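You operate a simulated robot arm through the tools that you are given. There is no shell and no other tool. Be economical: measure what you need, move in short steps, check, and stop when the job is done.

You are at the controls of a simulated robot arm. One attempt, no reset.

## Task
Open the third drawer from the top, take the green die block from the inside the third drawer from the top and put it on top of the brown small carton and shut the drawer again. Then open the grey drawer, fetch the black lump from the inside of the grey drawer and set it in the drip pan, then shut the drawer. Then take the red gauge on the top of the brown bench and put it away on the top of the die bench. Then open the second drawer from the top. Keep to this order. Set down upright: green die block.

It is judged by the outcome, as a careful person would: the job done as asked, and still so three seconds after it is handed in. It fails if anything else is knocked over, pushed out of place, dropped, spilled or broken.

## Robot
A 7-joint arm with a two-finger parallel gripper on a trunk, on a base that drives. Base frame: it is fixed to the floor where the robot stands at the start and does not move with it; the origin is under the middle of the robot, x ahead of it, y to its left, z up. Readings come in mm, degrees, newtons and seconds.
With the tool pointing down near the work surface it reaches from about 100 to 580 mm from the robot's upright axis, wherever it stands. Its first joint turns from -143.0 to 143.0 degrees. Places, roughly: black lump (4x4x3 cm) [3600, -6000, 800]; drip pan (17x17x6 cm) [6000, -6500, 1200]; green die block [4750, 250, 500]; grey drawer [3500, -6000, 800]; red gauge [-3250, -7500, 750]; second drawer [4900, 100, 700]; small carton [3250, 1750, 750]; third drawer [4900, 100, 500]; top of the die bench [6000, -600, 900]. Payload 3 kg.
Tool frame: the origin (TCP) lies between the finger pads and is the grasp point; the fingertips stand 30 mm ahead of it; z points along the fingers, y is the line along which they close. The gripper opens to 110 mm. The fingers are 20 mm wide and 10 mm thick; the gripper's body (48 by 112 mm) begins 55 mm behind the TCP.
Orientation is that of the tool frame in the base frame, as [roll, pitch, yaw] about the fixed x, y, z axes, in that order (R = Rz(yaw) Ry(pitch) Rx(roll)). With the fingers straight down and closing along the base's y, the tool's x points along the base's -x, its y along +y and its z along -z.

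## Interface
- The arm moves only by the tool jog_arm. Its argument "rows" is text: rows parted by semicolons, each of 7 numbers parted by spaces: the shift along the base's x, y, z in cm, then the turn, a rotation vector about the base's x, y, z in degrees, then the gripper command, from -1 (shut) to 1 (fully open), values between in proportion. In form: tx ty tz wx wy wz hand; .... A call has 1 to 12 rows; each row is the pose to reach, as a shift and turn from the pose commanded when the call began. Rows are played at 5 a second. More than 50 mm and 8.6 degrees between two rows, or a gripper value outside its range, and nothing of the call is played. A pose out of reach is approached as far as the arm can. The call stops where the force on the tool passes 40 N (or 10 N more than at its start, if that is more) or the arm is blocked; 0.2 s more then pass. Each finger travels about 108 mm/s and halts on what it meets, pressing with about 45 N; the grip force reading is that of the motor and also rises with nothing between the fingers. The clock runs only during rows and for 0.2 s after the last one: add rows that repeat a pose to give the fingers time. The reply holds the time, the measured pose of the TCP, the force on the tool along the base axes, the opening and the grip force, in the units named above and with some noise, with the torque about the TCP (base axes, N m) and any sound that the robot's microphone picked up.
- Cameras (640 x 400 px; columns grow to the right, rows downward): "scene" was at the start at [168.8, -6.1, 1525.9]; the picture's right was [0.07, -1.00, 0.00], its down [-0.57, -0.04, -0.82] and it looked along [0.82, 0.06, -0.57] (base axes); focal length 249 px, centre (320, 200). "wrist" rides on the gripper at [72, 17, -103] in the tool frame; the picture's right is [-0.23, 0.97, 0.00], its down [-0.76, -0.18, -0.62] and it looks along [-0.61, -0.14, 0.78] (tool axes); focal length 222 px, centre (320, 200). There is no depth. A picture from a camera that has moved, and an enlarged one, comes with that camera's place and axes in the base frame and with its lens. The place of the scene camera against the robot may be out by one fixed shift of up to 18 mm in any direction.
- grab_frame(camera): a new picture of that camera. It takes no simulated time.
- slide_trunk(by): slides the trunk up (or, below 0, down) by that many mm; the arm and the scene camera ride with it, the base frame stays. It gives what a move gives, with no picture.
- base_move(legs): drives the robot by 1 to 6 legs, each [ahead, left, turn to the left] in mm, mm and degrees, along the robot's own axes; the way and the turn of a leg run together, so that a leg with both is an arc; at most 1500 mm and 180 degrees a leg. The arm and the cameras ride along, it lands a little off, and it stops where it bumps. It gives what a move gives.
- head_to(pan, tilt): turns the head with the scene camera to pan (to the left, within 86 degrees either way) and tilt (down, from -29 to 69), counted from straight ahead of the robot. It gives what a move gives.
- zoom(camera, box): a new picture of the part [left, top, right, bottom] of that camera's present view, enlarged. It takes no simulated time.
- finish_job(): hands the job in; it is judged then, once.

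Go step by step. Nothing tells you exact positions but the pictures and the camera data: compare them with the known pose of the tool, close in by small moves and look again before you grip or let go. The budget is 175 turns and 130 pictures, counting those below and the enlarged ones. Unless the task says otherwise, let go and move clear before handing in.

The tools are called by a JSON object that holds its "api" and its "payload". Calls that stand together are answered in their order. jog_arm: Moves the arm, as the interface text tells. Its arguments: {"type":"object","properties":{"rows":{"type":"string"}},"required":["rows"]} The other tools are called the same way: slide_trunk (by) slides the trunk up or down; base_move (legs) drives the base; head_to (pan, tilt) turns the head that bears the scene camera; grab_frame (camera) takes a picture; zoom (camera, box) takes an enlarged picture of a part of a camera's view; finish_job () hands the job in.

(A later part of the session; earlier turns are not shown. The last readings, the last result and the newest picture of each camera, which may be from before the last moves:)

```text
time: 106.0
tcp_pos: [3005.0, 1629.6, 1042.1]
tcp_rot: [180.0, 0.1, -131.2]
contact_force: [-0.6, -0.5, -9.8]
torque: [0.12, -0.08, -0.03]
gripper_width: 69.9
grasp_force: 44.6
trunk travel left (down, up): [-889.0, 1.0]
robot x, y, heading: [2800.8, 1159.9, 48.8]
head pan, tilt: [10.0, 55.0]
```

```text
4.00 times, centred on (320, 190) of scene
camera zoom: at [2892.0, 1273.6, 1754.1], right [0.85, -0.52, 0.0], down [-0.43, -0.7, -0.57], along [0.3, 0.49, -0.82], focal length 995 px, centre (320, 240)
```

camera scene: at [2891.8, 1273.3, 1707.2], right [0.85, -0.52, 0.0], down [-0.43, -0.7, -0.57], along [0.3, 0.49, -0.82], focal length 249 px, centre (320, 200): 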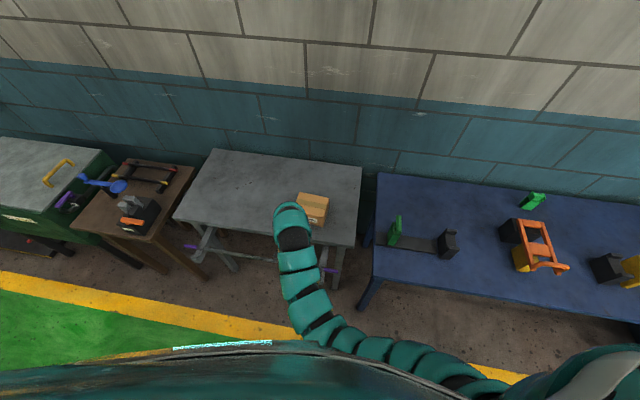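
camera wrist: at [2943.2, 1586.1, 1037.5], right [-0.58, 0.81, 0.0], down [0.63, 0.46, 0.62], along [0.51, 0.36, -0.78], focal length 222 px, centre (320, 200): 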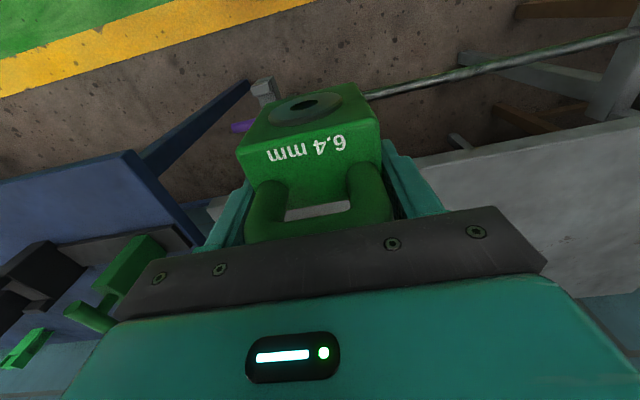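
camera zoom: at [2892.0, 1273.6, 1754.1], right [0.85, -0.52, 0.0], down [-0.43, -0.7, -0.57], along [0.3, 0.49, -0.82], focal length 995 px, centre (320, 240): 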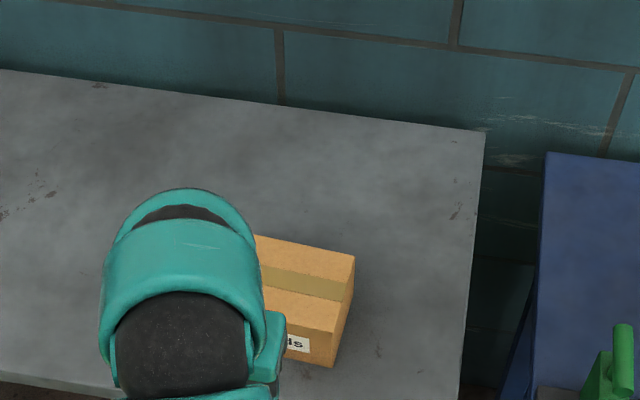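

Carton top centre is about (3160, 1773, 866). I drive 205 mm forward and 23 mm right so the block is above it, and check with the wrist camera.

{"api": "base_move", "payload": {"legs": [[205, -23, 0]]}}

{"api": "grab_frame", "payload": {"camera": "wrist"}}

{"api": "head_to", "payload": {"pan": 10, "tilt": 65}}

{"api": "grab_frame", "payload": {"camera": "scene"}}

```text
time: 107.6
tcp_pos: [3159.6, 1769.6, 1042.2]
tcp_rot: [180.0, 0.0, -131.2]
contact_force: [0.2, 1.0, -10.7]
torque: [0.07, -0.07, 0.01]
gripper_width: 69.7
grasp_force: 45.2
trunk travel left (down, up): [-889.0, 1.0]
robot x, y, heading: [2956.1, 1302.7, 48.7]
head pan, tilt: [10.0, 55.0]
```

```text
95 pictures are left
camera wrist: at [3098.5, 1726.4, 1144.7], right [-0.58, 0.81, 0.0], down [0.64, 0.45, 0.62], along [0.51, 0.36, -0.78], focal length 222 px, centre (320, 200)
```

wrist: 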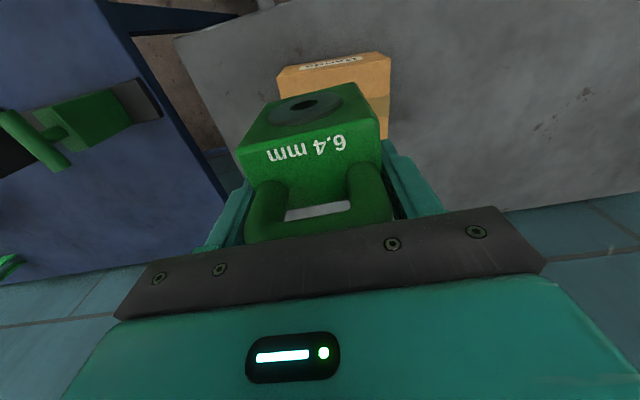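

```text
time: 108.3
tcp_pos: [3159.2, 1768.8, 1042.0]
tcp_rot: [-179.9, 0.1, -131.2]
contact_force: [-1.1, 0.3, -9.7]
torque: [0.13, -0.12, 0.01]
gripper_width: 69.9
grasp_force: 44.8
trunk travel left (down, up): [-889.0, 1.0]
robot x, y, heading: [2953.9, 1303.3, 48.6]
head pan, tilt: [10.0, 65.0]
```

```text
94 pictures are left
camera scene: at [3039.8, 1403.2, 1742.6], right [0.85, -0.52, 0.0], down [-0.47, -0.77, -0.42], along [0.22, 0.36, -0.91], focal length 249 px, centre (320, 200)
```

scene: 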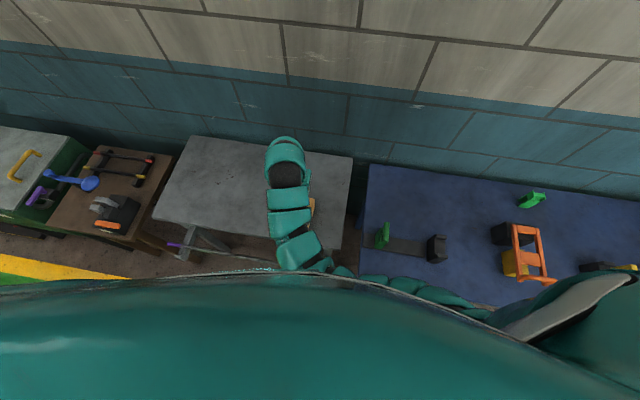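

I zoom the wrist view to measure the carton's edges.

{"api": "zoom", "payload": {"camera": "wrist", "box": [256, 30, 416, 130]}}

```text
4.00 times, centred on (336, 80) of wrist
camera zoom: at [3097.7, 1725.7, 1145.1], right [-0.58, 0.81, 0.0], down [0.63, 0.45, 0.62], along [0.51, 0.36, -0.78], focal length 888 px, centre (256, 680)
```

zoom: 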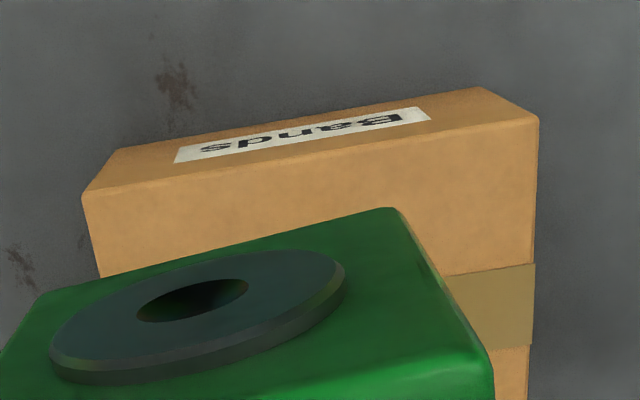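

Wrist view puts the carton centre near (3160, 1790) with top z≈845–865. I shift 18 mm and lower to TCP 970 to look once more.

{"api": "jog_arm", "payload": {"rows": "0.05 1 -2 0 0 -1 -0.5;0.1 1.9 -4 0 0 -2 -0.5;0.1 1.9 -6 0 0 -3 -0.5;0.1 1.9 -7 0 0 -4 -0.5;0.1 1.9 -7 0 0 -4 -0.5"}}

{"api": "zoom", "payload": {"camera": "wrist", "box": [224, 30, 448, 170]}}

```text
time: 109.5
tcp_pos: [3158.8, 1788.6, 971.7]
tcp_rot: [180.0, 0.2, -135.4]
contact_force: [-1.0, 0.0, -10.7]
torque: [0.09, -0.07, 0.04]
gripper_width: 70.0
grasp_force: 44.6
trunk travel left (down, up): [-889.0, 1.0]
robot x, y, heading: [2956.7, 1301.6, 48.8]
head pan, tilt: [10.0, 65.0]
```

```text
2.86 times, centred on (336, 100) of wrist
camera zoom: at [3095.5, 1749.1, 1074.7], right [-0.52, 0.85, 0.0], down [0.67, 0.41, 0.62], along [0.53, 0.33, -0.78], focal length 635 px, centre (274, 486)
```

zoom: 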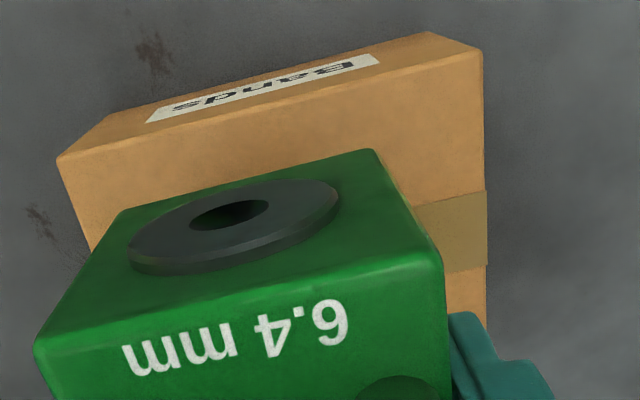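

Carton top is at z≈856 with centre (3159, 1797). I shift the last 7 mm and lower to just above contact, then feel down.

{"api": "jog_arm", "payload": {"rows": "0 0.4 -1.5 0 0 0 -0.5;0 0.7 -3 0 0 0 -0.5;0 0.7 -3.6 0 0 0 -0.5;0 0.7 -3.9 0 0 0 -0.5;0 0.7 -4.2 0 0 0 -0.5;0 0.7 -4.5 0 0 0 -0.5;0 0.7 -4.8 0 0 0 -0.5;0 0.7 -5.1 0 0 0 -0.5;0 0.7 -5.4 0 0 0 -0.5;0 0.7 -5.6 0 0 0 -0.5"}}

{"api": "grab_frame", "payload": {"camera": "wrist"}}

```text
time: 111.0
tcp_pos: [3158.7, 1795.5, 932.1]
tcp_rot: [179.7, 0.6, -135.3]
contact_force: [-3.4, -8.8, 25.3]
torque: [-1.56, -0.56, -0.22]
gripper_width: 69.9
grasp_force: 45.1
trunk travel left (down, up): [-889.0, 1.0]
robot x, y, heading: [2952.8, 1303.6, 48.5]
head pan, tilt: [10.0, 65.0]
stopped in row 7: the force on the tool passed its limit at 42 N (the readings are from after the stop); the commanded pose is now the measured one
```

```text
91 pictures are left
camera wrist: at [3095.7, 1755.5, 1034.5], right [-0.52, 0.85, 0.01], down [0.66, 0.4, 0.63], along [0.53, 0.33, -0.78], focal length 222 px, centre (320, 200)
```

wrist: 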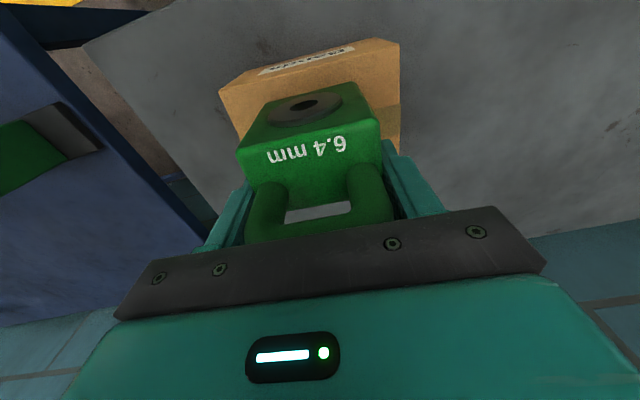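

The block is seated on the carton. I ease off the pressure by 1.5 mm, open, and rise straight up.

{"api": "jog_arm", "payload": {"rows": "0 0 0.15 0 0 0 -0.5;0 0 0.15 0 0 0 0.4;0 0 0.15 0 0 0 0.7;0 0 0.15 0 0 0 1;0 0 0.15 0 0 0 1"}}

{"api": "grab_frame", "payload": {"camera": "wrist"}}

```text
time: 112.2
tcp_pos: [3160.2, 1798.3, 930.7]
tcp_rot: [179.8, 0.4, -135.2]
contact_force: [0.4, 0.3, 0.2]
torque: [0.0, 0.03, -0.05]
gripper_width: 109.9
grasp_force: 0.1
trunk travel left (down, up): [-889.0, 1.0]
robot x, y, heading: [2951.5, 1303.1, 48.6]
head pan, tilt: [10.0, 65.0]
```

```text
90 pictures are left
camera wrist: at [3096.8, 1757.7, 1033.5], right [-0.52, 0.85, 0.01], down [0.66, 0.4, 0.63], along [0.53, 0.33, -0.78], focal length 222 px, centre (320, 200)
```

wrist: 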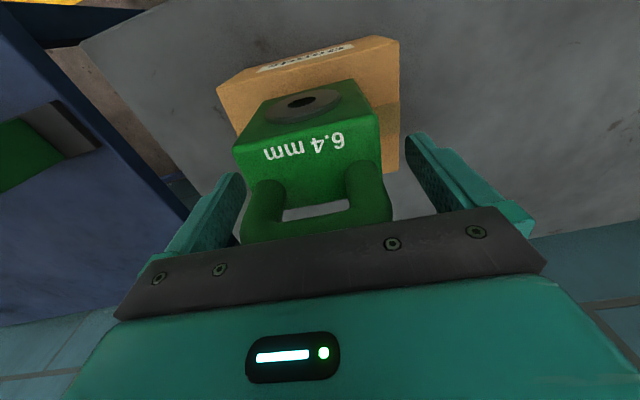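

Released cleanly. I lift straight up 110 mm and back away, then look.

{"api": "jog_arm", "payload": {"rows": "0 0 2 0 0 0 1;0 0 4 0 0 0 1;0 0 6.5 0 0 0 1;0 0 9 0 0 0 1;0 0 11 0 0 0 1"}}

{"api": "base_move", "payload": {"legs": [[-550, 0, 0]]}}

{"api": "head_to", "payload": {"pan": 10, "tilt": 35}}

{"api": "zoom", "payload": {"camera": "scene", "box": [220, 140, 412, 260]}}

```text
time: 113.4
tcp_pos: [3159.8, 1797.6, 1041.3]
tcp_rot: [179.6, 0.5, -135.3]
contact_force: [-0.4, -0.2, 0.4]
torque: [-0.03, 0.02, -0.02]
gripper_width: 110.0
grasp_force: 0.0
trunk travel left (down, up): [-889.0, 1.0]
robot x, y, heading: [2956.5, 1301.3, 48.7]
head pan, tilt: [10.0, 65.0]
```

```text
time: 116.6
tcp_pos: [2797.9, 1386.7, 1040.4]
tcp_rot: [179.8, 0.5, -135.4]
contact_force: [0.0, -0.2, -0.1]
torque: [-0.01, -0.02, -0.01]
gripper_width: 110.0
grasp_force: 0.0
trunk travel left (down, up): [-889.0, 1.0]
robot x, y, heading: [2591.6, 891.6, 48.3]
head pan, tilt: [10.0, 65.0]
```

```text
time: 117.5
tcp_pos: [2798.8, 1386.6, 1040.9]
tcp_rot: [179.8, 0.5, -135.4]
contact_force: [0.6, -0.1, 0.2]
torque: [0.05, 0.0, 0.02]
gripper_width: 109.8
grasp_force: 0.2
trunk travel left (down, up): [-889.0, 1.0]
robot x, y, heading: [2590.7, 892.7, 48.8]
head pan, tilt: [10.0, 35.0]
```

```text
3.33 times, centred on (316, 200) of scene
camera zoom: at [2691.4, 1015.2, 1782.4], right [0.85, -0.52, 0.0], down [-0.3, -0.49, -0.82], along [0.43, 0.7, -0.57], focal length 829 px, centre (333, 200)
```

zoom: 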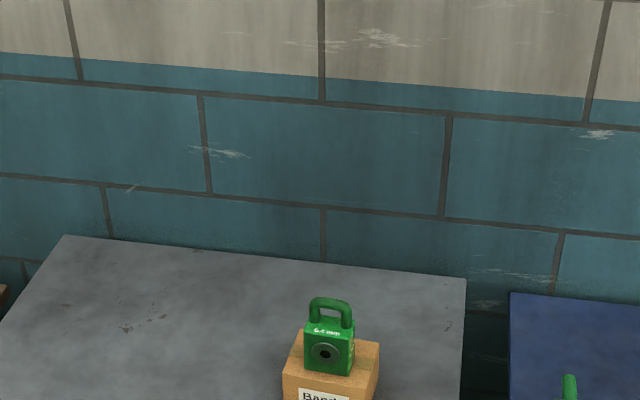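

The green block stands upright on the carton. I drive back to the cabinet to shut the drawer and re-aim the tool on the way.

{"api": "base_move", "payload": {"legs": [[-55, -1200, 0], [-55, -1150, 0]]}}

{"api": "jog_arm", "payload": {"rows": "0 0 0 0 0 3.7 0;0 0 0 0 0 3.7 -1;0 0 0 0 0 3.7 -1"}}

```text
time: 129.0
tcp_pos: [4474.9, -254.9, 1040.5]
tcp_rot: [179.7, 0.5, -135.8]
contact_force: [0.2, 0.3, 0.8]
torque: [-0.01, 0.0, -0.03]
gripper_width: 110.2
grasp_force: 0.1
trunk travel left (down, up): [-889.0, 1.0]
robot x, y, heading: [4265.0, -747.5, 48.2]
head pan, tilt: [10.0, 35.0]
```

```text
time: 129.8
tcp_pos: [4475.0, -252.7, 1040.2]
tcp_rot: [179.7, 0.5, -131.9]
contact_force: [0.7, 0.3, -0.3]
torque: [0.01, 0.02, -0.03]
gripper_width: 0.0
grasp_force: 38.1
trunk travel left (down, up): [-889.0, 1.0]
robot x, y, heading: [4268.6, -744.2, 48.1]
head pan, tilt: [10.0, 35.0]
```

I pitch the tool forward and roll it to grip the bar again.

{"api": "jog_arm", "payload": {"rows": "0 0 0 6.1 -5.45 0 -1;0 0 0 12.2 -10.9 0 -1;0 0 0 18.3 -16.4 0 -1;0 0 0 24.4 -21.8 0 -1;0 0 0 30.5 -27.3 0 -1;0 0 0 36.6 -32.7 0 -1;0 0 0 42.7 -38.2 0 -1;0 0 0 48.8 -43.6 0 0;0 0 0 54.9 -49.1 0 1;0 0 0 61 -54.5 0 1;0 0 0 67.1 -60 0 1"}}

{"api": "jog_arm", "payload": {"rows": "0 0 0 5.45 6.1 0 1;0 0 0 10.9 12.2 0 1;0 0 0 16.4 18.3 0 1;0 0 0 21.8 24.4 0 1;0 0 0 27.3 30.5 0 1;0 0 0 32.7 36.6 0 1;0 0 0 38.2 42.7 0 1;0 0 0 43.6 48.8 0 1;0 0 0 49.1 54.9 0 1;0 0 0 54.5 61 0 1;0 0 0 60 67.1 0 1"}}

{"api": "slide_trunk", "payload": {"by": -505}}

{"api": "grab_frame", "payload": {"camera": "wrist"}}

{"api": "grab_frame", "payload": {"camera": "scene"}}

```text
time: 132.2
tcp_pos: [4474.1, -254.1, 1039.7]
tcp_rot: [11.4, 89.5, 60.0]
contact_force: [0.1, -0.7, 0.0]
torque: [-0.02, -0.01, 0.03]
gripper_width: 109.9
grasp_force: 0.1
trunk travel left (down, up): [-889.0, 1.0]
robot x, y, heading: [4268.3, -747.4, 48.4]
head pan, tilt: [10.0, 35.0]
```

```text
time: 134.6
tcp_pos: [4482.6, -235.0, 1112.7]
tcp_rot: [89.8, -0.2, 137.7]
contact_force: [0.3, 0.2, 0.2]
torque: [-0.01, 0.03, 0.02]
gripper_width: 109.9
grasp_force: 0.1
out of reach, approached as far as the arm can: row 10, 11
trunk travel left (down, up): [-889.0, 1.0]
robot x, y, heading: [4268.2, -747.3, 48.5]
head pan, tilt: [10.0, 35.0]
```

```text
refused: -505 is not a number from -400 to 400
```

```text
88 pictures are left
camera wrist: at [4358.5, -262.8, 1130.0], right [0.17, -0.16, 0.97], down [0.14, -0.97, -0.18], along [0.97, 0.17, -0.14], focal length 222 px, centre (320, 200)
```

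wrist: 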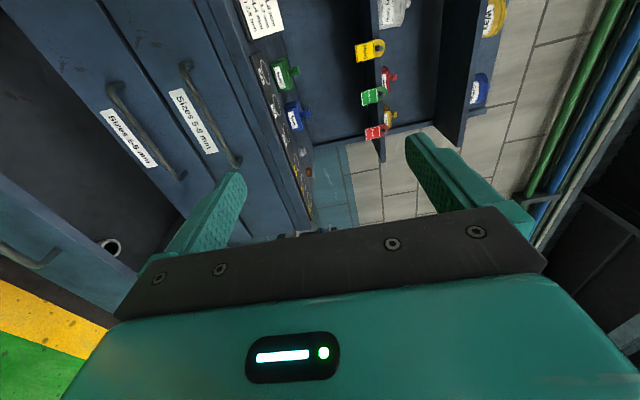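

```text
87 pictures are left
camera scene: at [4366.4, -626.3, 1782.6], right [0.85, -0.53, 0.0], down [-0.3, -0.49, -0.82], along [0.43, 0.7, -0.57], focal length 249 px, centre (320, 200)
```

scene: 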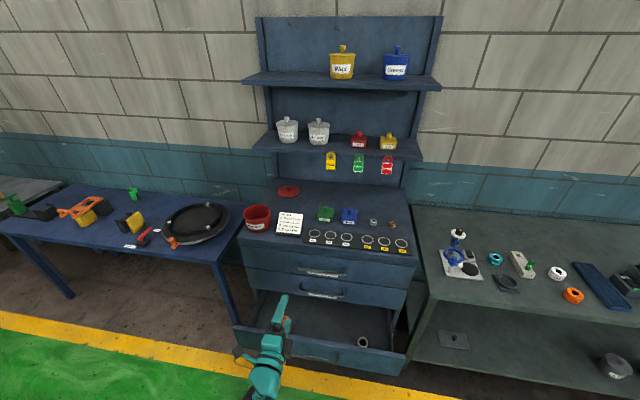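

The tool drifted up to z=1112 but is clear of the drawer. I lower in two slides to the bar's height.

{"api": "slide_trunk", "payload": {"by": -400}}

{"api": "slide_trunk", "payload": {"by": -176}}

{"api": "grab_frame", "payload": {"camera": "wrist"}}

```text
time: 138.5
tcp_pos: [4481.6, -233.8, 712.3]
tcp_rot: [89.8, -0.2, 137.7]
contact_force: [0.6, 0.1, 0.3]
torque: [-0.01, 0.04, -0.02]
gripper_width: 109.8
grasp_force: 0.1
trunk travel left (down, up): [-489.0, 401.0]
robot x, y, heading: [4262.5, -748.8, 48.4]
head pan, tilt: [10.0, 35.0]
```

```text
time: 140.4
tcp_pos: [4482.0, -233.2, 536.4]
tcp_rot: [89.8, -0.1, 137.7]
contact_force: [-0.2, 0.1, -0.8]
torque: [0.02, -0.02, 0.01]
gripper_width: 109.9
grasp_force: 0.1
trunk travel left (down, up): [-313.0, 577.0]
robot x, y, heading: [4267.2, -746.0, 48.1]
head pan, tilt: [10.0, 35.0]
```

```text
86 pictures are left
camera wrist: at [4357.9, -262.3, 553.9], right [0.17, -0.16, 0.97], down [0.14, -0.97, -0.18], along [0.98, 0.17, -0.14], focal length 222 px, centre (320, 200)
```

wrist: 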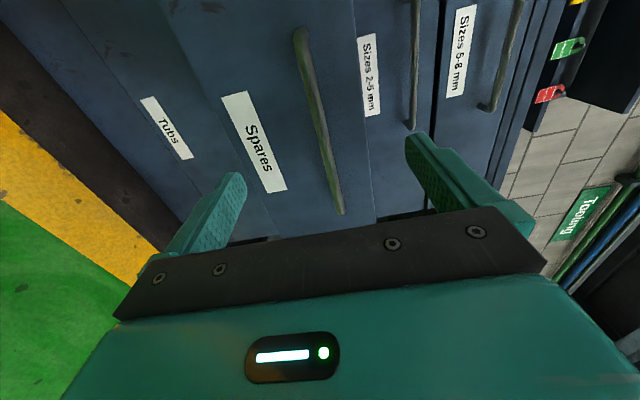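

I retract the arm to f≈340 and 35 mm right, then drive forward so the bar lands between the fingers.

{"api": "jog_arm", "payload": {"rows": "-1.94 -3.2 0 0 0 0 1;-3.9 -6.4 0 0 0 0 1;-5.8 -9.7 0 0 0 0 1;-7.8 -12.9 0 0 0 0 1;-9.7 -16.1 0 0 0 0.5 1;-9.7 -16.1 0 0 0 0.5 1"}}

{"api": "base_move", "payload": {"legs": [[280, 0, 0]]}}

{"api": "grab_frame", "payload": {"camera": "wrist"}}

```text
time: 141.8
tcp_pos: [4383.0, -396.2, 538.4]
tcp_rot: [89.7, -0.3, 138.2]
contact_force: [-0.5, 0.2, 0.2]
torque: [0.0, 0.01, 0.01]
gripper_width: 109.9
grasp_force: 0.1
trunk travel left (down, up): [-313.0, 577.0]
robot x, y, heading: [4265.4, -747.7, 48.3]
head pan, tilt: [10.0, 35.0]
```

```text
time: 143.8
tcp_pos: [4569.6, -186.1, 536.5]
tcp_rot: [89.8, -0.3, 138.3]
contact_force: [-0.3, 0.6, 0.0]
torque: [0.0, -0.01, 0.02]
gripper_width: 109.7
grasp_force: 0.1
trunk travel left (down, up): [-313.0, 577.0]
robot x, y, heading: [4451.1, -535.9, 48.4]
head pan, tilt: [10.0, 35.0]
```

```text
85 pictures are left
camera wrist: at [4447.3, -215.1, 553.6], right [0.17, -0.16, 0.97], down [0.15, -0.97, -0.18], along [0.97, 0.18, -0.14], focal length 222 px, centre (320, 200)
```

wrist: 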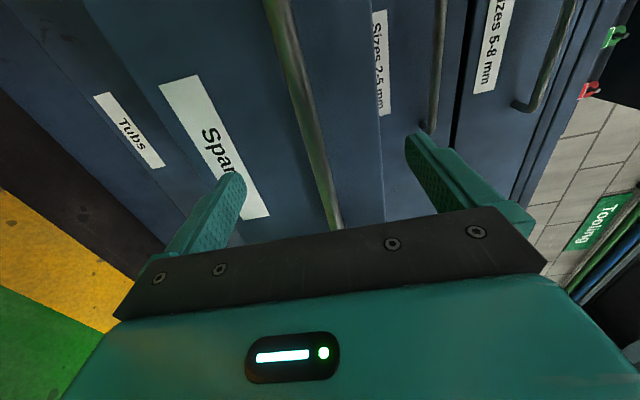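

The bar is ~48 mm ahead, centred. I advance 38 mm and grip.

{"api": "jog_arm", "payload": {"rows": "1.26 1.42 0 0 0 0 1;2.53 2.84 0 0 0 0 1;2.53 2.84 0 0 0 0 -1;2.53 2.84 0 0 0 0 -1;2.53 2.84 0 0 0 0 -1;2.53 2.84 0 0 0 0 -1;2.53 2.84 0 0 0 0 -1"}}

{"api": "jog_arm", "payload": {"rows": "1.33 1.49 0 0 0 0 -1;2.66 2.98 0 0 0 0 -1;3.99 4.47 0 0 0 0 -1;5.32 5.96 0 0 0 0 -1;6.65 7.45 0 0 0 0 -1;7.98 8.94 0 0 0 0 -1;9.31 10.43 0 0 0 0 -1;10.64 11.92 0 0 0 0 -1;11.3 12.7 0 0 0 0 -1"}}

{"api": "grab_frame", "payload": {"camera": "scene"}}

```text
time: 145.4
tcp_pos: [4595.0, -156.6, 534.0]
tcp_rot: [90.1, -0.1, 138.2]
contact_force: [-1.0, -1.2, -20.0]
torque: [-0.23, 0.09, 0.21]
gripper_width: 13.5
grasp_force: 44.3
trunk travel left (down, up): [-313.0, 577.0]
robot x, y, heading: [4450.2, -540.5, 48.3]
head pan, tilt: [10.0, 35.0]
```

```text
time: 147.4
tcp_pos: [4708.8, -29.6, 534.2]
tcp_rot: [89.9, -0.3, 138.3]
contact_force: [-10.6, 9.5, -30.8]
torque: [-0.38, 0.09, 0.47]
gripper_width: 13.7
grasp_force: 44.8
trunk travel left (down, up): [-313.0, 577.0]
robot x, y, heading: [4449.7, -541.2, 48.3]
head pan, tilt: [10.0, 35.0]
```

```text
84 pictures are left
camera scene: at [4552.9, -413.6, 1206.0], right [0.85, -0.53, 0.0], down [-0.3, -0.49, -0.82], along [0.43, 0.7, -0.58], focal length 249 px, centre (320, 200)
```

scene: 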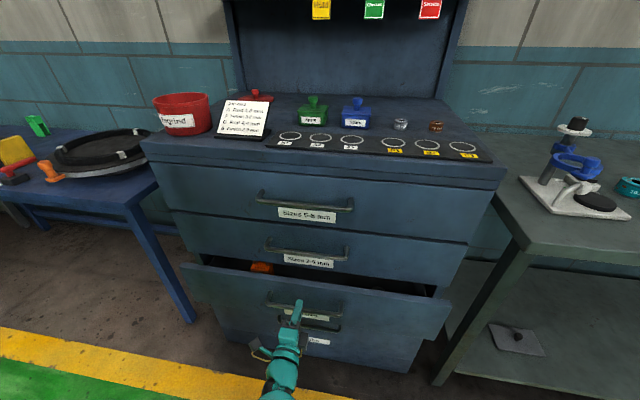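

57 mm remain. I relieve the vertical and side load slightly and push home.

{"api": "jog_arm", "payload": {"rows": "-0.1 0.1 -0.3 0 0 0 -1;0.56 0.84 -0.3 0 0 0 -1;1.2 1.6 -0.3 0 0 0 -1;1.9 2.35 -0.3 0 0 0 -1;2.55 3.1 -0.3 0 0 0 -1;3.2 3.85 -0.3 0 0 0 -1;3.65 4.35 -0.3 0 0 0 -1;3.85 4.58 -0.3 0 0 0 -1;4.05 4.8 -0.3 0 0 0 -1"}}

{"api": "grab_frame", "payload": {"camera": "scene"}}

```text
time: 149.1
tcp_pos: [4745.0, 11.9, 535.1]
tcp_rot: [89.8, -0.1, 138.2]
contact_force: [-6.7, -20.1, 4.2]
torque: [-0.03, -0.14, -0.07]
gripper_width: 13.7
grasp_force: 44.9
trunk travel left (down, up): [-313.0, 577.0]
robot x, y, heading: [4451.5, -538.4, 48.2]
head pan, tilt: [10.0, 35.0]
stopped in row 8: the force on the tool passed its limit at 48 N (the readings are from after the stop); the commanded pose is now the measured one
```

```text
83 pictures are left
camera scene: at [4551.7, -418.5, 1206.9], right [0.85, -0.53, 0.0], down [-0.3, -0.49, -0.82], along [0.43, 0.7, -0.57], focal length 249 px, centre (320, 200)
```

scene: 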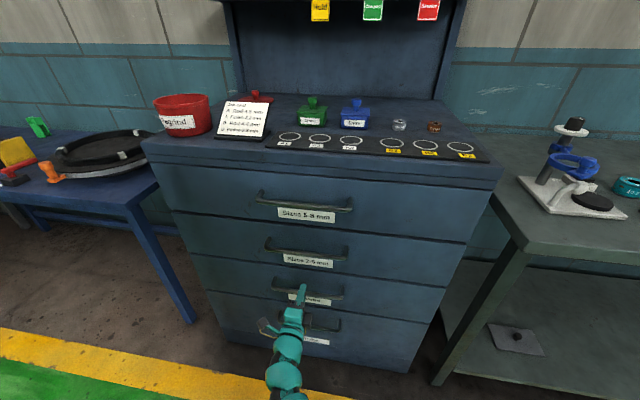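

The third drawer is fully shut (travel matches). I release and retract, then drive back.

{"api": "jog_arm", "payload": {"rows": "0 0 0 0 0 0 -0.4;0 0 0 0 0 0 0.2;0 0 0 0 0 0 0.2;-2.66 -2.98 0 0 0 0 0.2;-5.3 -5.96 0 0 0 0 0.2;-8 -8.94 0 0 0 0 0.2;-10.6 -11.9 0 0 0 0 1"}}

{"api": "base_move", "payload": {"legs": [[-450, 0, 0], [0, 0, -120]]}}

{"api": "slide_trunk", "payload": {"by": 330}}

{"api": "head_to", "payload": {"pan": 0, "tilt": 15}}

{"api": "grab_frame", "payload": {"camera": "scene"}}

```text
time: 150.7
tcp_pos: [4638.4, -106.6, 532.9]
tcp_rot: [89.8, -0.1, 138.2]
contact_force: [0.2, -0.8, 0.1]
torque: [0.01, 0.01, -0.01]
gripper_width: 109.9
grasp_force: 0.1
trunk travel left (down, up): [-313.0, 577.0]
robot x, y, heading: [4452.9, -537.8, 48.3]
head pan, tilt: [10.0, 35.0]
```

```text
time: 158.5
tcp_pos: [4429.4, -1257.3, 532.0]
tcp_rot: [89.9, -0.1, 17.4]
contact_force: [-0.1, -0.4, -0.3]
torque: [0.01, -0.04, 0.0]
gripper_width: 110.1
grasp_force: 0.1
trunk travel left (down, up): [-313.0, 577.0]
robot x, y, heading: [4156.8, -873.6, -72.6]
head pan, tilt: [10.0, 35.0]
```

```text
time: 161.7
tcp_pos: [4428.2, -1256.4, 863.1]
tcp_rot: [89.9, -0.1, 17.4]
contact_force: [-0.5, -0.3, 0.0]
torque: [-0.02, -0.02, 0.0]
gripper_width: 110.1
grasp_force: 0.1
trunk travel left (down, up): [-643.0, 247.0]
robot x, y, heading: [4154.0, -874.7, -72.6]
head pan, tilt: [10.0, 35.0]
```

```text
time: 162.5
tcp_pos: [4429.0, -1256.5, 863.0]
tcp_rot: [89.9, -0.1, 17.3]
contact_force: [0.9, 0.3, -0.2]
torque: [0.03, 0.0, -0.01]
gripper_width: 110.0
grasp_force: 0.0
trunk travel left (down, up): [-643.0, 247.0]
robot x, y, heading: [4154.2, -873.0, -72.4]
head pan, tilt: [0.0, 15.0]
```

```text
82 pictures are left
camera scene: at [4205.7, -1051.7, 1568.4], right [-0.95, -0.3, 0.0], down [-0.08, 0.25, -0.97], along [0.29, -0.92, -0.26], focal length 249 px, centre (320, 200)
```

scene: 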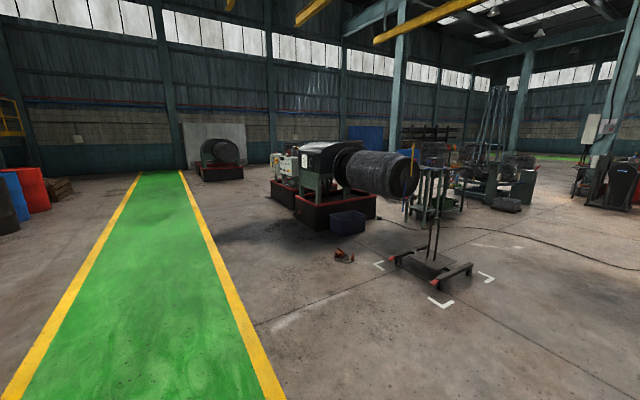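

Ahead: a coil machine (with the drip pan probably on it) and a green/grey cart at about (3500, -6000). I zoom in on both.

{"api": "zoom", "payload": {"camera": "scene", "box": [260, 110, 420, 210]}}

{"api": "zoom", "payload": {"camera": "scene", "box": [380, 130, 540, 230]}}

```text
4.00 times, centred on (340, 160) of scene
camera zoom: at [4205.7, -1051.7, 1568.4], right [-0.95, -0.3, 0.0], down [-0.08, 0.25, -0.97], along [0.29, -0.92, -0.26], focal length 995 px, centre (240, 360)
```

zoom: 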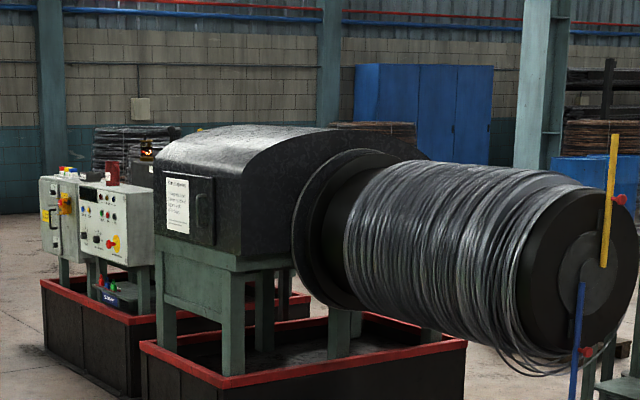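

```text
4.00 times, centred on (460, 180) of scene
camera zoom: at [4205.7, -1051.7, 1568.4], right [-0.95, -0.3, 0.0], down [-0.08, 0.25, -0.97], along [0.29, -0.92, -0.26], focal length 995 px, centre (-240, 280)
```

zoom: 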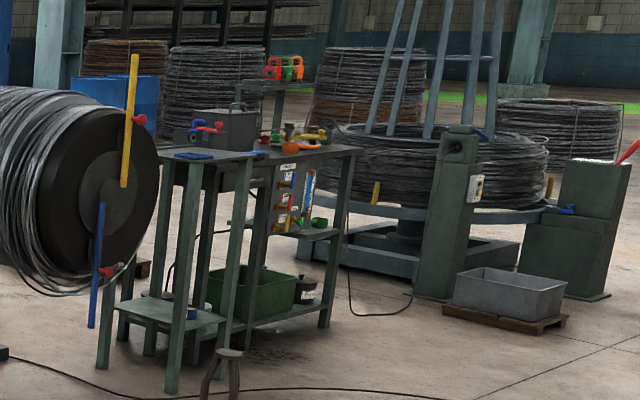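

The grey-topped toolbox/bench with green legs near (3500,-6000) is the next target. I drive to about (2800,-3700), passing left of the trolley, for a better view.

{"api": "base_move", "payload": {"legs": [[0, 0, -43], [1500, 0, 0], [1500, 0, 0]]}}

{"api": "head_to", "payload": {"pan": 40, "tilt": 18}}

{"api": "grab_frame", "payload": {"camera": "scene"}}

```text
time: 179.0
tcp_pos: [2803.6, -4053.9, 863.0]
tcp_rot: [89.9, -0.1, -25.7]
contact_force: [-0.1, 0.4, -0.5]
torque: [0.06, -0.02, 0.0]
gripper_width: 110.3
grasp_force: 0.0
trunk travel left (down, up): [-643.0, 247.0]
robot x, y, heading: [2868.4, -3583.3, -115.6]
head pan, tilt: [0.0, 15.0]
```

```text
time: 180.1
tcp_pos: [2803.6, -4053.1, 862.5]
tcp_rot: [89.9, -0.2, -25.6]
contact_force: [0.6, 0.0, 0.7]
torque: [-0.03, -0.01, -0.03]
gripper_width: 110.0
grasp_force: 0.1
trunk travel left (down, up): [-643.0, 247.0]
robot x, y, heading: [2861.0, -3587.3, -115.7]
head pan, tilt: [40.0, 18.0]
```

```text
79 pictures are left
camera scene: at [2852.3, -3760.5, 1563.6], right [-0.97, -0.25, 0.0], down [-0.08, 0.3, -0.95], along [0.24, -0.92, -0.31], focal length 249 px, centre (320, 200)
```

scene: 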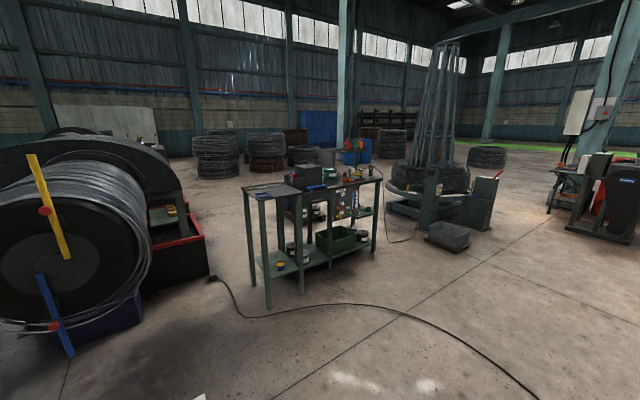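

{"api": "zoom", "payload": {"camera": "scene", "box": [230, 150, 406, 260]}}

```text
3.64 times, centred on (318, 205) of scene
camera zoom: at [2852.3, -3760.5, 1563.6], right [-0.97, -0.25, 0.0], down [-0.08, 0.3, -0.95], along [0.24, -0.92, -0.31], focal length 904 px, centre (327, 182)
```

zoom: 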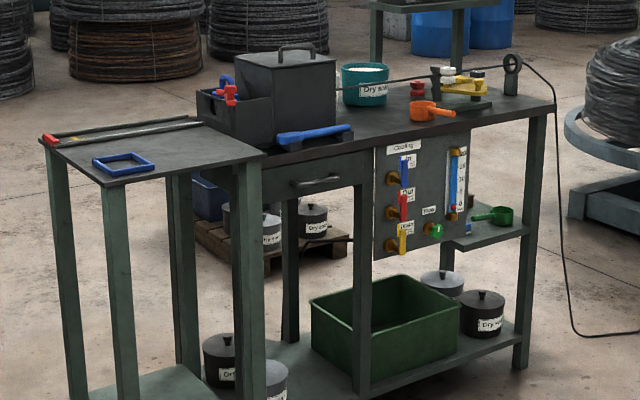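

I see the grey drawer with a horizontal handle under the tabletop, at about (3470,-6019,800), facing me (front normal heading ≈138°). A floor cable runs in front. I drive to ~1 m in front of it and face it.

{"api": "base_move", "payload": {"legs": [[0, 0, 18.7], [1000, 0, 0], [885, 0, 0], [0, 0, 55.4]]}}

{"api": "head_to", "payload": {"pan": 0, "tilt": 35}}

{"api": "grab_frame", "payload": {"camera": "scene"}}

{"api": "grab_frame", "payload": {"camera": "wrist"}}

```text
time: 193.0
tcp_pos: [3060.1, -5650.9, 863.4]
tcp_rot: [89.9, -0.1, 48.2]
contact_force: [0.3, 0.5, 0.1]
torque: [-0.03, 0.01, 0.01]
gripper_width: 110.2
grasp_force: 0.2
trunk travel left (down, up): [-643.0, 247.0]
robot x, y, heading: [2631.7, -5463.0, -41.6]
head pan, tilt: [40.0, 18.0]
```

```text
time: 194.1
tcp_pos: [3059.2, -5649.9, 863.0]
tcp_rot: [89.9, 0.0, 48.1]
contact_force: [0.2, 0.1, 0.6]
torque: [-0.03, -0.01, 0.02]
gripper_width: 109.9
grasp_force: 0.1
trunk travel left (down, up): [-643.0, 247.0]
robot x, y, heading: [2630.0, -5461.5, -41.8]
head pan, tilt: [0.0, 35.0]
```

```text
77 pictures are left
camera scene: at [2753.4, -5587.2, 1536.5], right [-0.67, -0.75, 0.0], down [-0.43, 0.38, -0.82], along [0.61, -0.55, -0.57], focal length 249 px, centre (320, 200)
```

scene: 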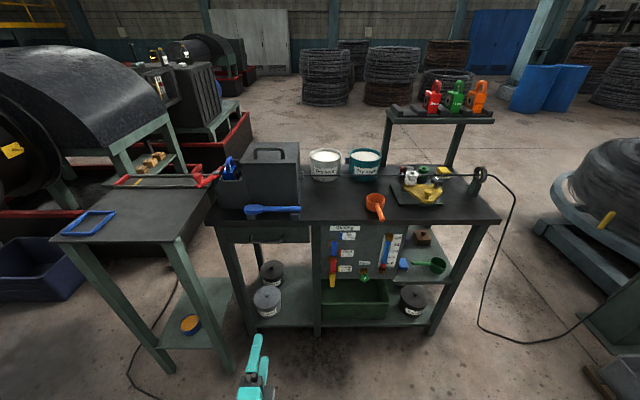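

```text
76 pictures are left
camera wrist: at [3030.7, -5527.9, 879.7], right [-0.15, -0.17, 0.97], down [-0.97, -0.15, -0.18], along [0.18, -0.97, -0.14], focal length 222 px, centre (320, 200)
```

wrist: 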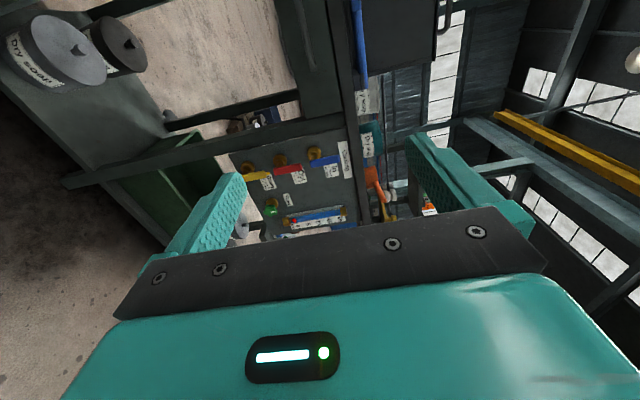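

{"api": "zoom", "payload": {"camera": "scene", "box": [180, 140, 372, 260]}}

```text
3.33 times, centred on (276, 200) of scene
camera zoom: at [2753.4, -5587.2, 1536.5], right [-0.67, -0.75, 0.0], down [-0.43, 0.38, -0.82], along [0.61, -0.55, -0.57], focal length 829 px, centre (467, 200)
```

zoom: 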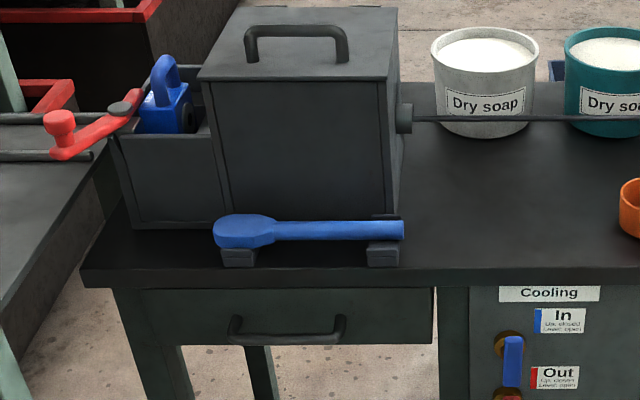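

The drawer handle triangulates to about (3442,-5915,830): 907 mm ahead, 204 mm left. I lower the trunk 30 mm and close in.

{"api": "slide_trunk", "payload": {"by": -32}}

{"api": "base_move", "payload": {"legs": [[270, 58, 0]]}}

{"api": "grab_frame", "payload": {"camera": "wrist"}}

{"api": "zoom", "payload": {"camera": "scene", "box": [160, 180, 352, 300]}}

```text
time: 194.9
tcp_pos: [3059.4, -5649.7, 831.4]
tcp_rot: [89.7, -0.1, 48.2]
contact_force: [0.0, 0.1, -0.1]
torque: [-0.04, 0.02, 0.02]
gripper_width: 110.1
grasp_force: 0.0
trunk travel left (down, up): [-611.0, 279.0]
robot x, y, heading: [2626.4, -5466.2, -41.6]
head pan, tilt: [0.0, 35.0]
```

```text
time: 196.8
tcp_pos: [3298.1, -5785.1, 831.5]
tcp_rot: [89.9, -0.1, 48.3]
contact_force: [-0.2, 0.6, 0.2]
torque: [0.03, -0.01, 0.02]
gripper_width: 109.8
grasp_force: 0.0
trunk travel left (down, up): [-611.0, 279.0]
robot x, y, heading: [2862.9, -5595.1, -42.0]
head pan, tilt: [0.0, 35.0]
```

```text
74 pictures are left
camera wrist: at [3268.3, -5663.0, 847.5], right [-0.15, -0.17, 0.97], down [-0.97, -0.15, -0.18], along [0.18, -0.97, -0.14], focal length 222 px, centre (320, 200)
```

wrist: 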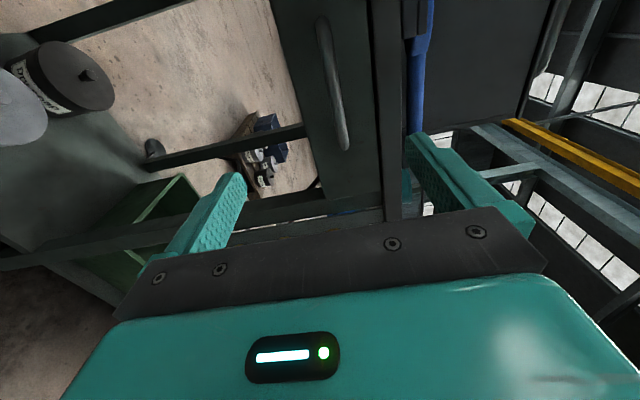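

```text
3.33 times, centred on (256, 240) of scene
camera zoom: at [2991.2, -5722.5, 1504.4], right [-0.67, -0.75, 0.0], down [-0.43, 0.38, -0.82], along [0.61, -0.55, -0.57], focal length 829 px, centre (533, 67)
```

zoom: 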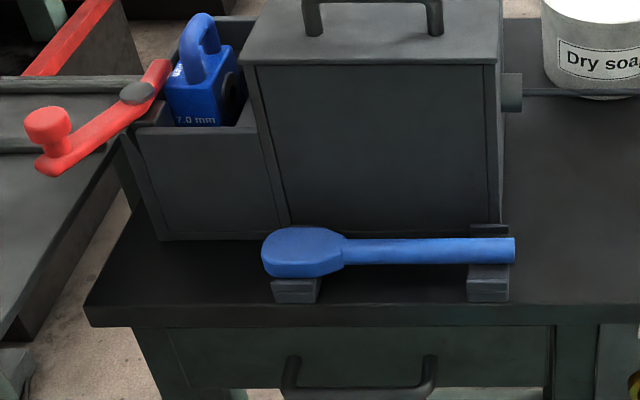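

The wrist view refines the handle to about (3434,-5904, ~848), directly ahead by ~180 mm. I raise 16 mm and move 110 mm closer.

{"api": "slide_trunk", "payload": {"by": 16}}

{"api": "base_move", "payload": {"legs": [[115, 0, 0]]}}

{"api": "grab_frame", "payload": {"camera": "wrist"}}

```text
time: 197.4
tcp_pos: [3297.3, -5785.3, 847.6]
tcp_rot: [90.0, -0.1, 48.2]
contact_force: [0.6, -0.6, -0.9]
torque: [-0.01, 0.0, 0.04]
gripper_width: 110.1
grasp_force: 0.1
trunk travel left (down, up): [-627.0, 263.0]
robot x, y, heading: [2862.2, -5596.9, -41.9]
head pan, tilt: [0.0, 35.0]
```

```text
time: 198.7
tcp_pos: [3383.1, -5862.2, 846.7]
tcp_rot: [90.0, -0.1, 48.1]
contact_force: [-0.1, 0.4, 0.5]
torque: [0.02, -0.03, 0.03]
gripper_width: 109.9
grasp_force: 0.1
trunk travel left (down, up): [-627.0, 263.0]
robot x, y, heading: [2950.0, -5670.1, -41.7]
head pan, tilt: [0.0, 35.0]
```

```text
72 pictures are left
camera wrist: at [3354.1, -5740.4, 863.4], right [-0.15, -0.17, 0.97], down [-0.97, -0.15, -0.18], along [0.18, -0.97, -0.14], focal length 222 px, centre (320, 200)
```

wrist: 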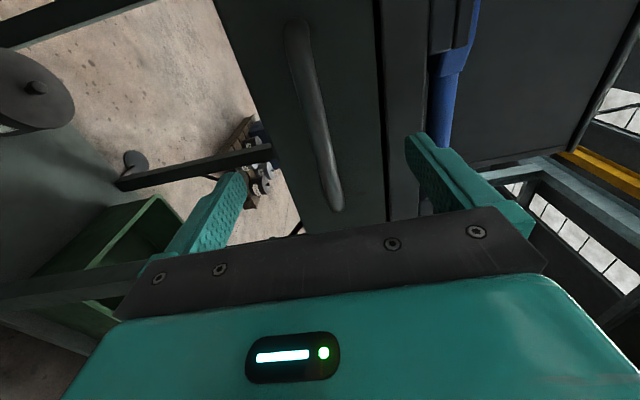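

The bar is centred, z≈847, ~66 mm ahead, with the tabletop edge set back behind it. I narrow the fingers, advance 56 mm and grip.

{"api": "jog_arm", "payload": {"rows": "1 -0.9 0 0 0 0 0.1;2.1 -1.9 0 0 0 0 0.1;3.2 -2.85 0 0 0 0 0.1;4.17 -3.74 0 0 0 0 0.1;4.17 -3.74 0 0 0 0 -1;4.17 -3.74 0 0 0 0 -1;4.17 -3.74 0 0 0 0 -1;4.17 -3.74 0 0 0 0 -1"}}

{"api": "grab_frame", "payload": {"camera": "wrist"}}

```text
time: 199.6
tcp_pos: [3417.0, -5892.3, 847.0]
tcp_rot: [90.0, -0.2, 48.1]
contact_force: [-14.9, 5.6, 1.9]
torque: [0.25, 0.33, -0.03]
gripper_width: 59.1
grasp_force: 0.0
trunk travel left (down, up): [-627.0, 263.0]
robot x, y, heading: [2951.9, -5675.4, -42.1]
head pan, tilt: [0.0, 35.0]
stopped in row 4: the force on the tool passed its limit at 54 N (the readings are from after the stop); the commanded pose is now the measured one
```

```text
71 pictures are left
camera wrist: at [3387.7, -5770.2, 863.5], right [-0.15, -0.17, 0.97], down [-0.97, -0.15, -0.18], along [0.18, -0.97, -0.14], focal length 222 px, centre (320, 200)
```

wrist: 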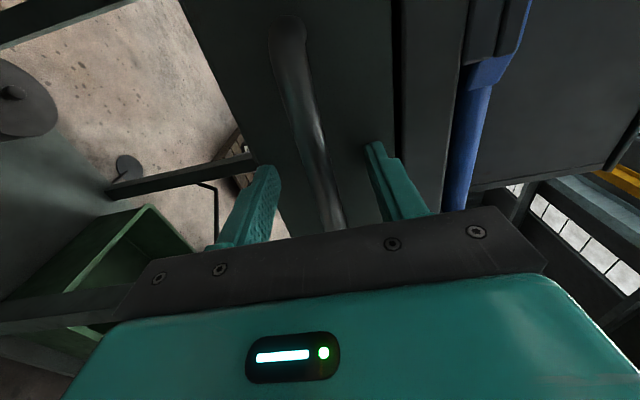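

The fingertips touched the drawer face, with the bar between them. I back off 5 mm and close.

{"api": "jog_arm", "payload": {"rows": "-0.37 0.33 0 0 0 0 0.1;-0.37 0.33 0 0 0 0 -1;-0.37 0.33 0 0 0 0 -1;-0.37 0.33 0 0 0 0 -1;-0.37 0.33 0 0 0 0 -1"}}

{"api": "grab_frame", "payload": {"camera": "wrist"}}

```text
time: 200.8
tcp_pos: [3413.0, -5889.4, 850.3]
tcp_rot: [89.6, -0.3, 48.0]
contact_force: [3.5, -1.7, 34.9]
torque: [-0.05, 0.21, -0.45]
gripper_width: 13.7
grasp_force: 45.3
trunk travel left (down, up): [-627.0, 263.0]
robot x, y, heading: [2951.8, -5676.9, -41.6]
head pan, tilt: [0.0, 35.0]
```

```text
70 pictures are left
camera wrist: at [3384.1, -5766.4, 866.2], right [-0.16, -0.17, 0.97], down [-0.97, -0.15, -0.19], along [0.18, -0.97, -0.14], focal length 222 px, centre (320, 200)
```

wrist: 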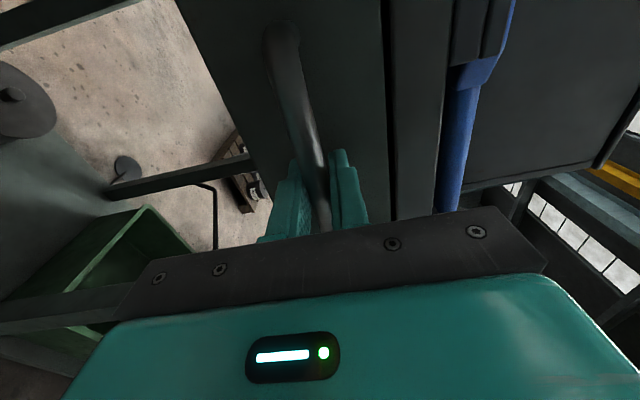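

Gripped. I relieve the upward load by 3 mm and pull the drawer open.

{"api": "jog_arm", "payload": {"rows": "0 0 0.3 0 0 0 -1;-1.5 1.33 0.3 0 0 0 -1;-3 2.67 0.3 0 0 0 -1;-4.5 4 0.3 0 0 0 -1;-6 5.33 0.3 0 0 0 -1;-7.5 6.67 0.3 0 0 0 -1;-9 8 0.3 0 0 0 -1;-10.5 9.33 0.3 0 0 0 -1;-12 10.67 0.3 0 0 0 -1;-13.5 12 0.3 0 0 0 -1;-14.2 12.7 0.3 0 0 0 -1"}}

{"api": "head_to", "payload": {"pan": 10, "tilt": 55}}

{"api": "grab_frame", "payload": {"camera": "scene"}}

```text
time: 203.2
tcp_pos: [3270.1, -5763.0, 850.1]
tcp_rot: [89.7, -0.2, 48.1]
contact_force: [-4.5, -7.7, 27.4]
torque: [-0.17, 0.16, 0.4]
gripper_width: 13.5
grasp_force: 44.7
trunk travel left (down, up): [-627.0, 263.0]
robot x, y, heading: [2949.6, -5676.9, -41.9]
head pan, tilt: [0.0, 35.0]
```

```text
time: 204.0
tcp_pos: [3269.7, -5764.4, 850.1]
tcp_rot: [89.9, -0.2, 48.1]
contact_force: [-10.1, -7.9, 22.8]
torque: [-0.14, 0.17, -0.57]
gripper_width: 13.5
grasp_force: 45.5
trunk travel left (down, up): [-627.0, 263.0]
robot x, y, heading: [2949.4, -5674.3, -41.7]
head pan, tilt: [10.0, 55.0]
```

```text
69 pictures are left
camera scene: at [3069.4, -5779.0, 1492.4], right [-0.53, -0.85, 0.0], down [-0.69, 0.43, -0.58], along [0.49, -0.3, -0.82], focal length 249 px, centre (320, 200)
```

scene: 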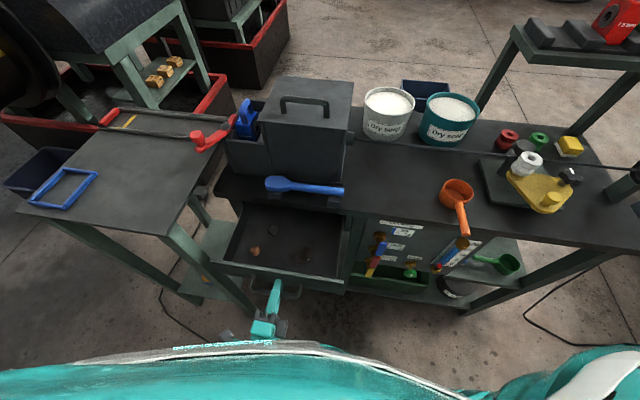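

{"api": "zoom", "payload": {"camera": "scene", "box": [208, 196, 368, 296]}}

```text
4.00 times, centred on (288, 246) of scene
camera zoom: at [3069.4, -5779.0, 1492.4], right [-0.53, -0.85, 0.0], down [-0.69, 0.43, -0.58], along [0.49, -0.3, -0.82], focal length 995 px, centre (448, 16)
```

zoom: 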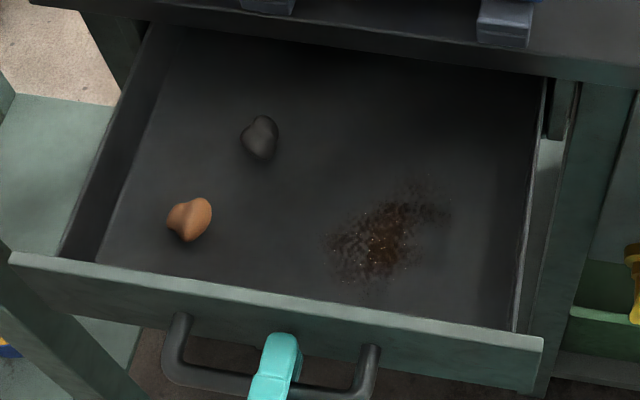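

I see the black lump (and an orange one) in the drawer; the lump is only ~40 mm from the tabletop edge, so I open the drawer another 80 mm by backing the base.

{"api": "base_move", "payload": {"legs": [[-80, 0, 0]]}}

{"api": "zoom", "payload": {"camera": "scene", "box": [208, 180, 400, 300]}}

```text
time: 205.0
tcp_pos: [3232.0, -5729.1, 850.3]
tcp_rot: [89.6, -0.1, 47.9]
contact_force: [-2.9, -1.7, 3.8]
torque: [-0.44, 0.1, 0.12]
gripper_width: 13.7
grasp_force: 45.4
trunk travel left (down, up): [-627.0, 263.0]
robot x, y, heading: [2908.8, -5641.3, -42.0]
head pan, tilt: [10.0, 55.0]
stopped in leg 1: the force on the tool passed its limit at 157 N (the readings are from after the stop); the commanded pose is now the measured one
```

```text
3.33 times, centred on (304, 240) of scene
camera zoom: at [3031.1, -5743.2, 1492.1], right [-0.53, -0.85, 0.0], down [-0.7, 0.43, -0.57], along [0.49, -0.3, -0.82], focal length 829 px, centre (373, 67)
```

zoom: 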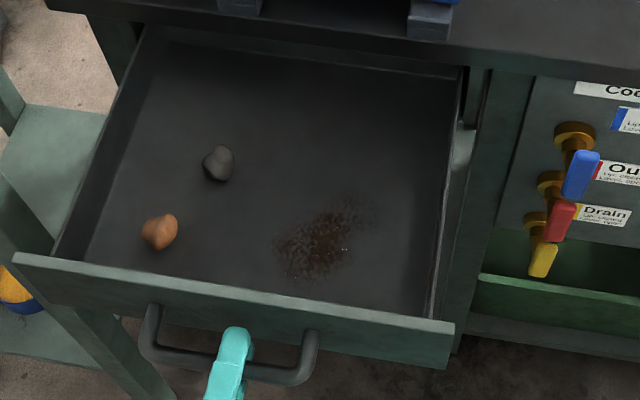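

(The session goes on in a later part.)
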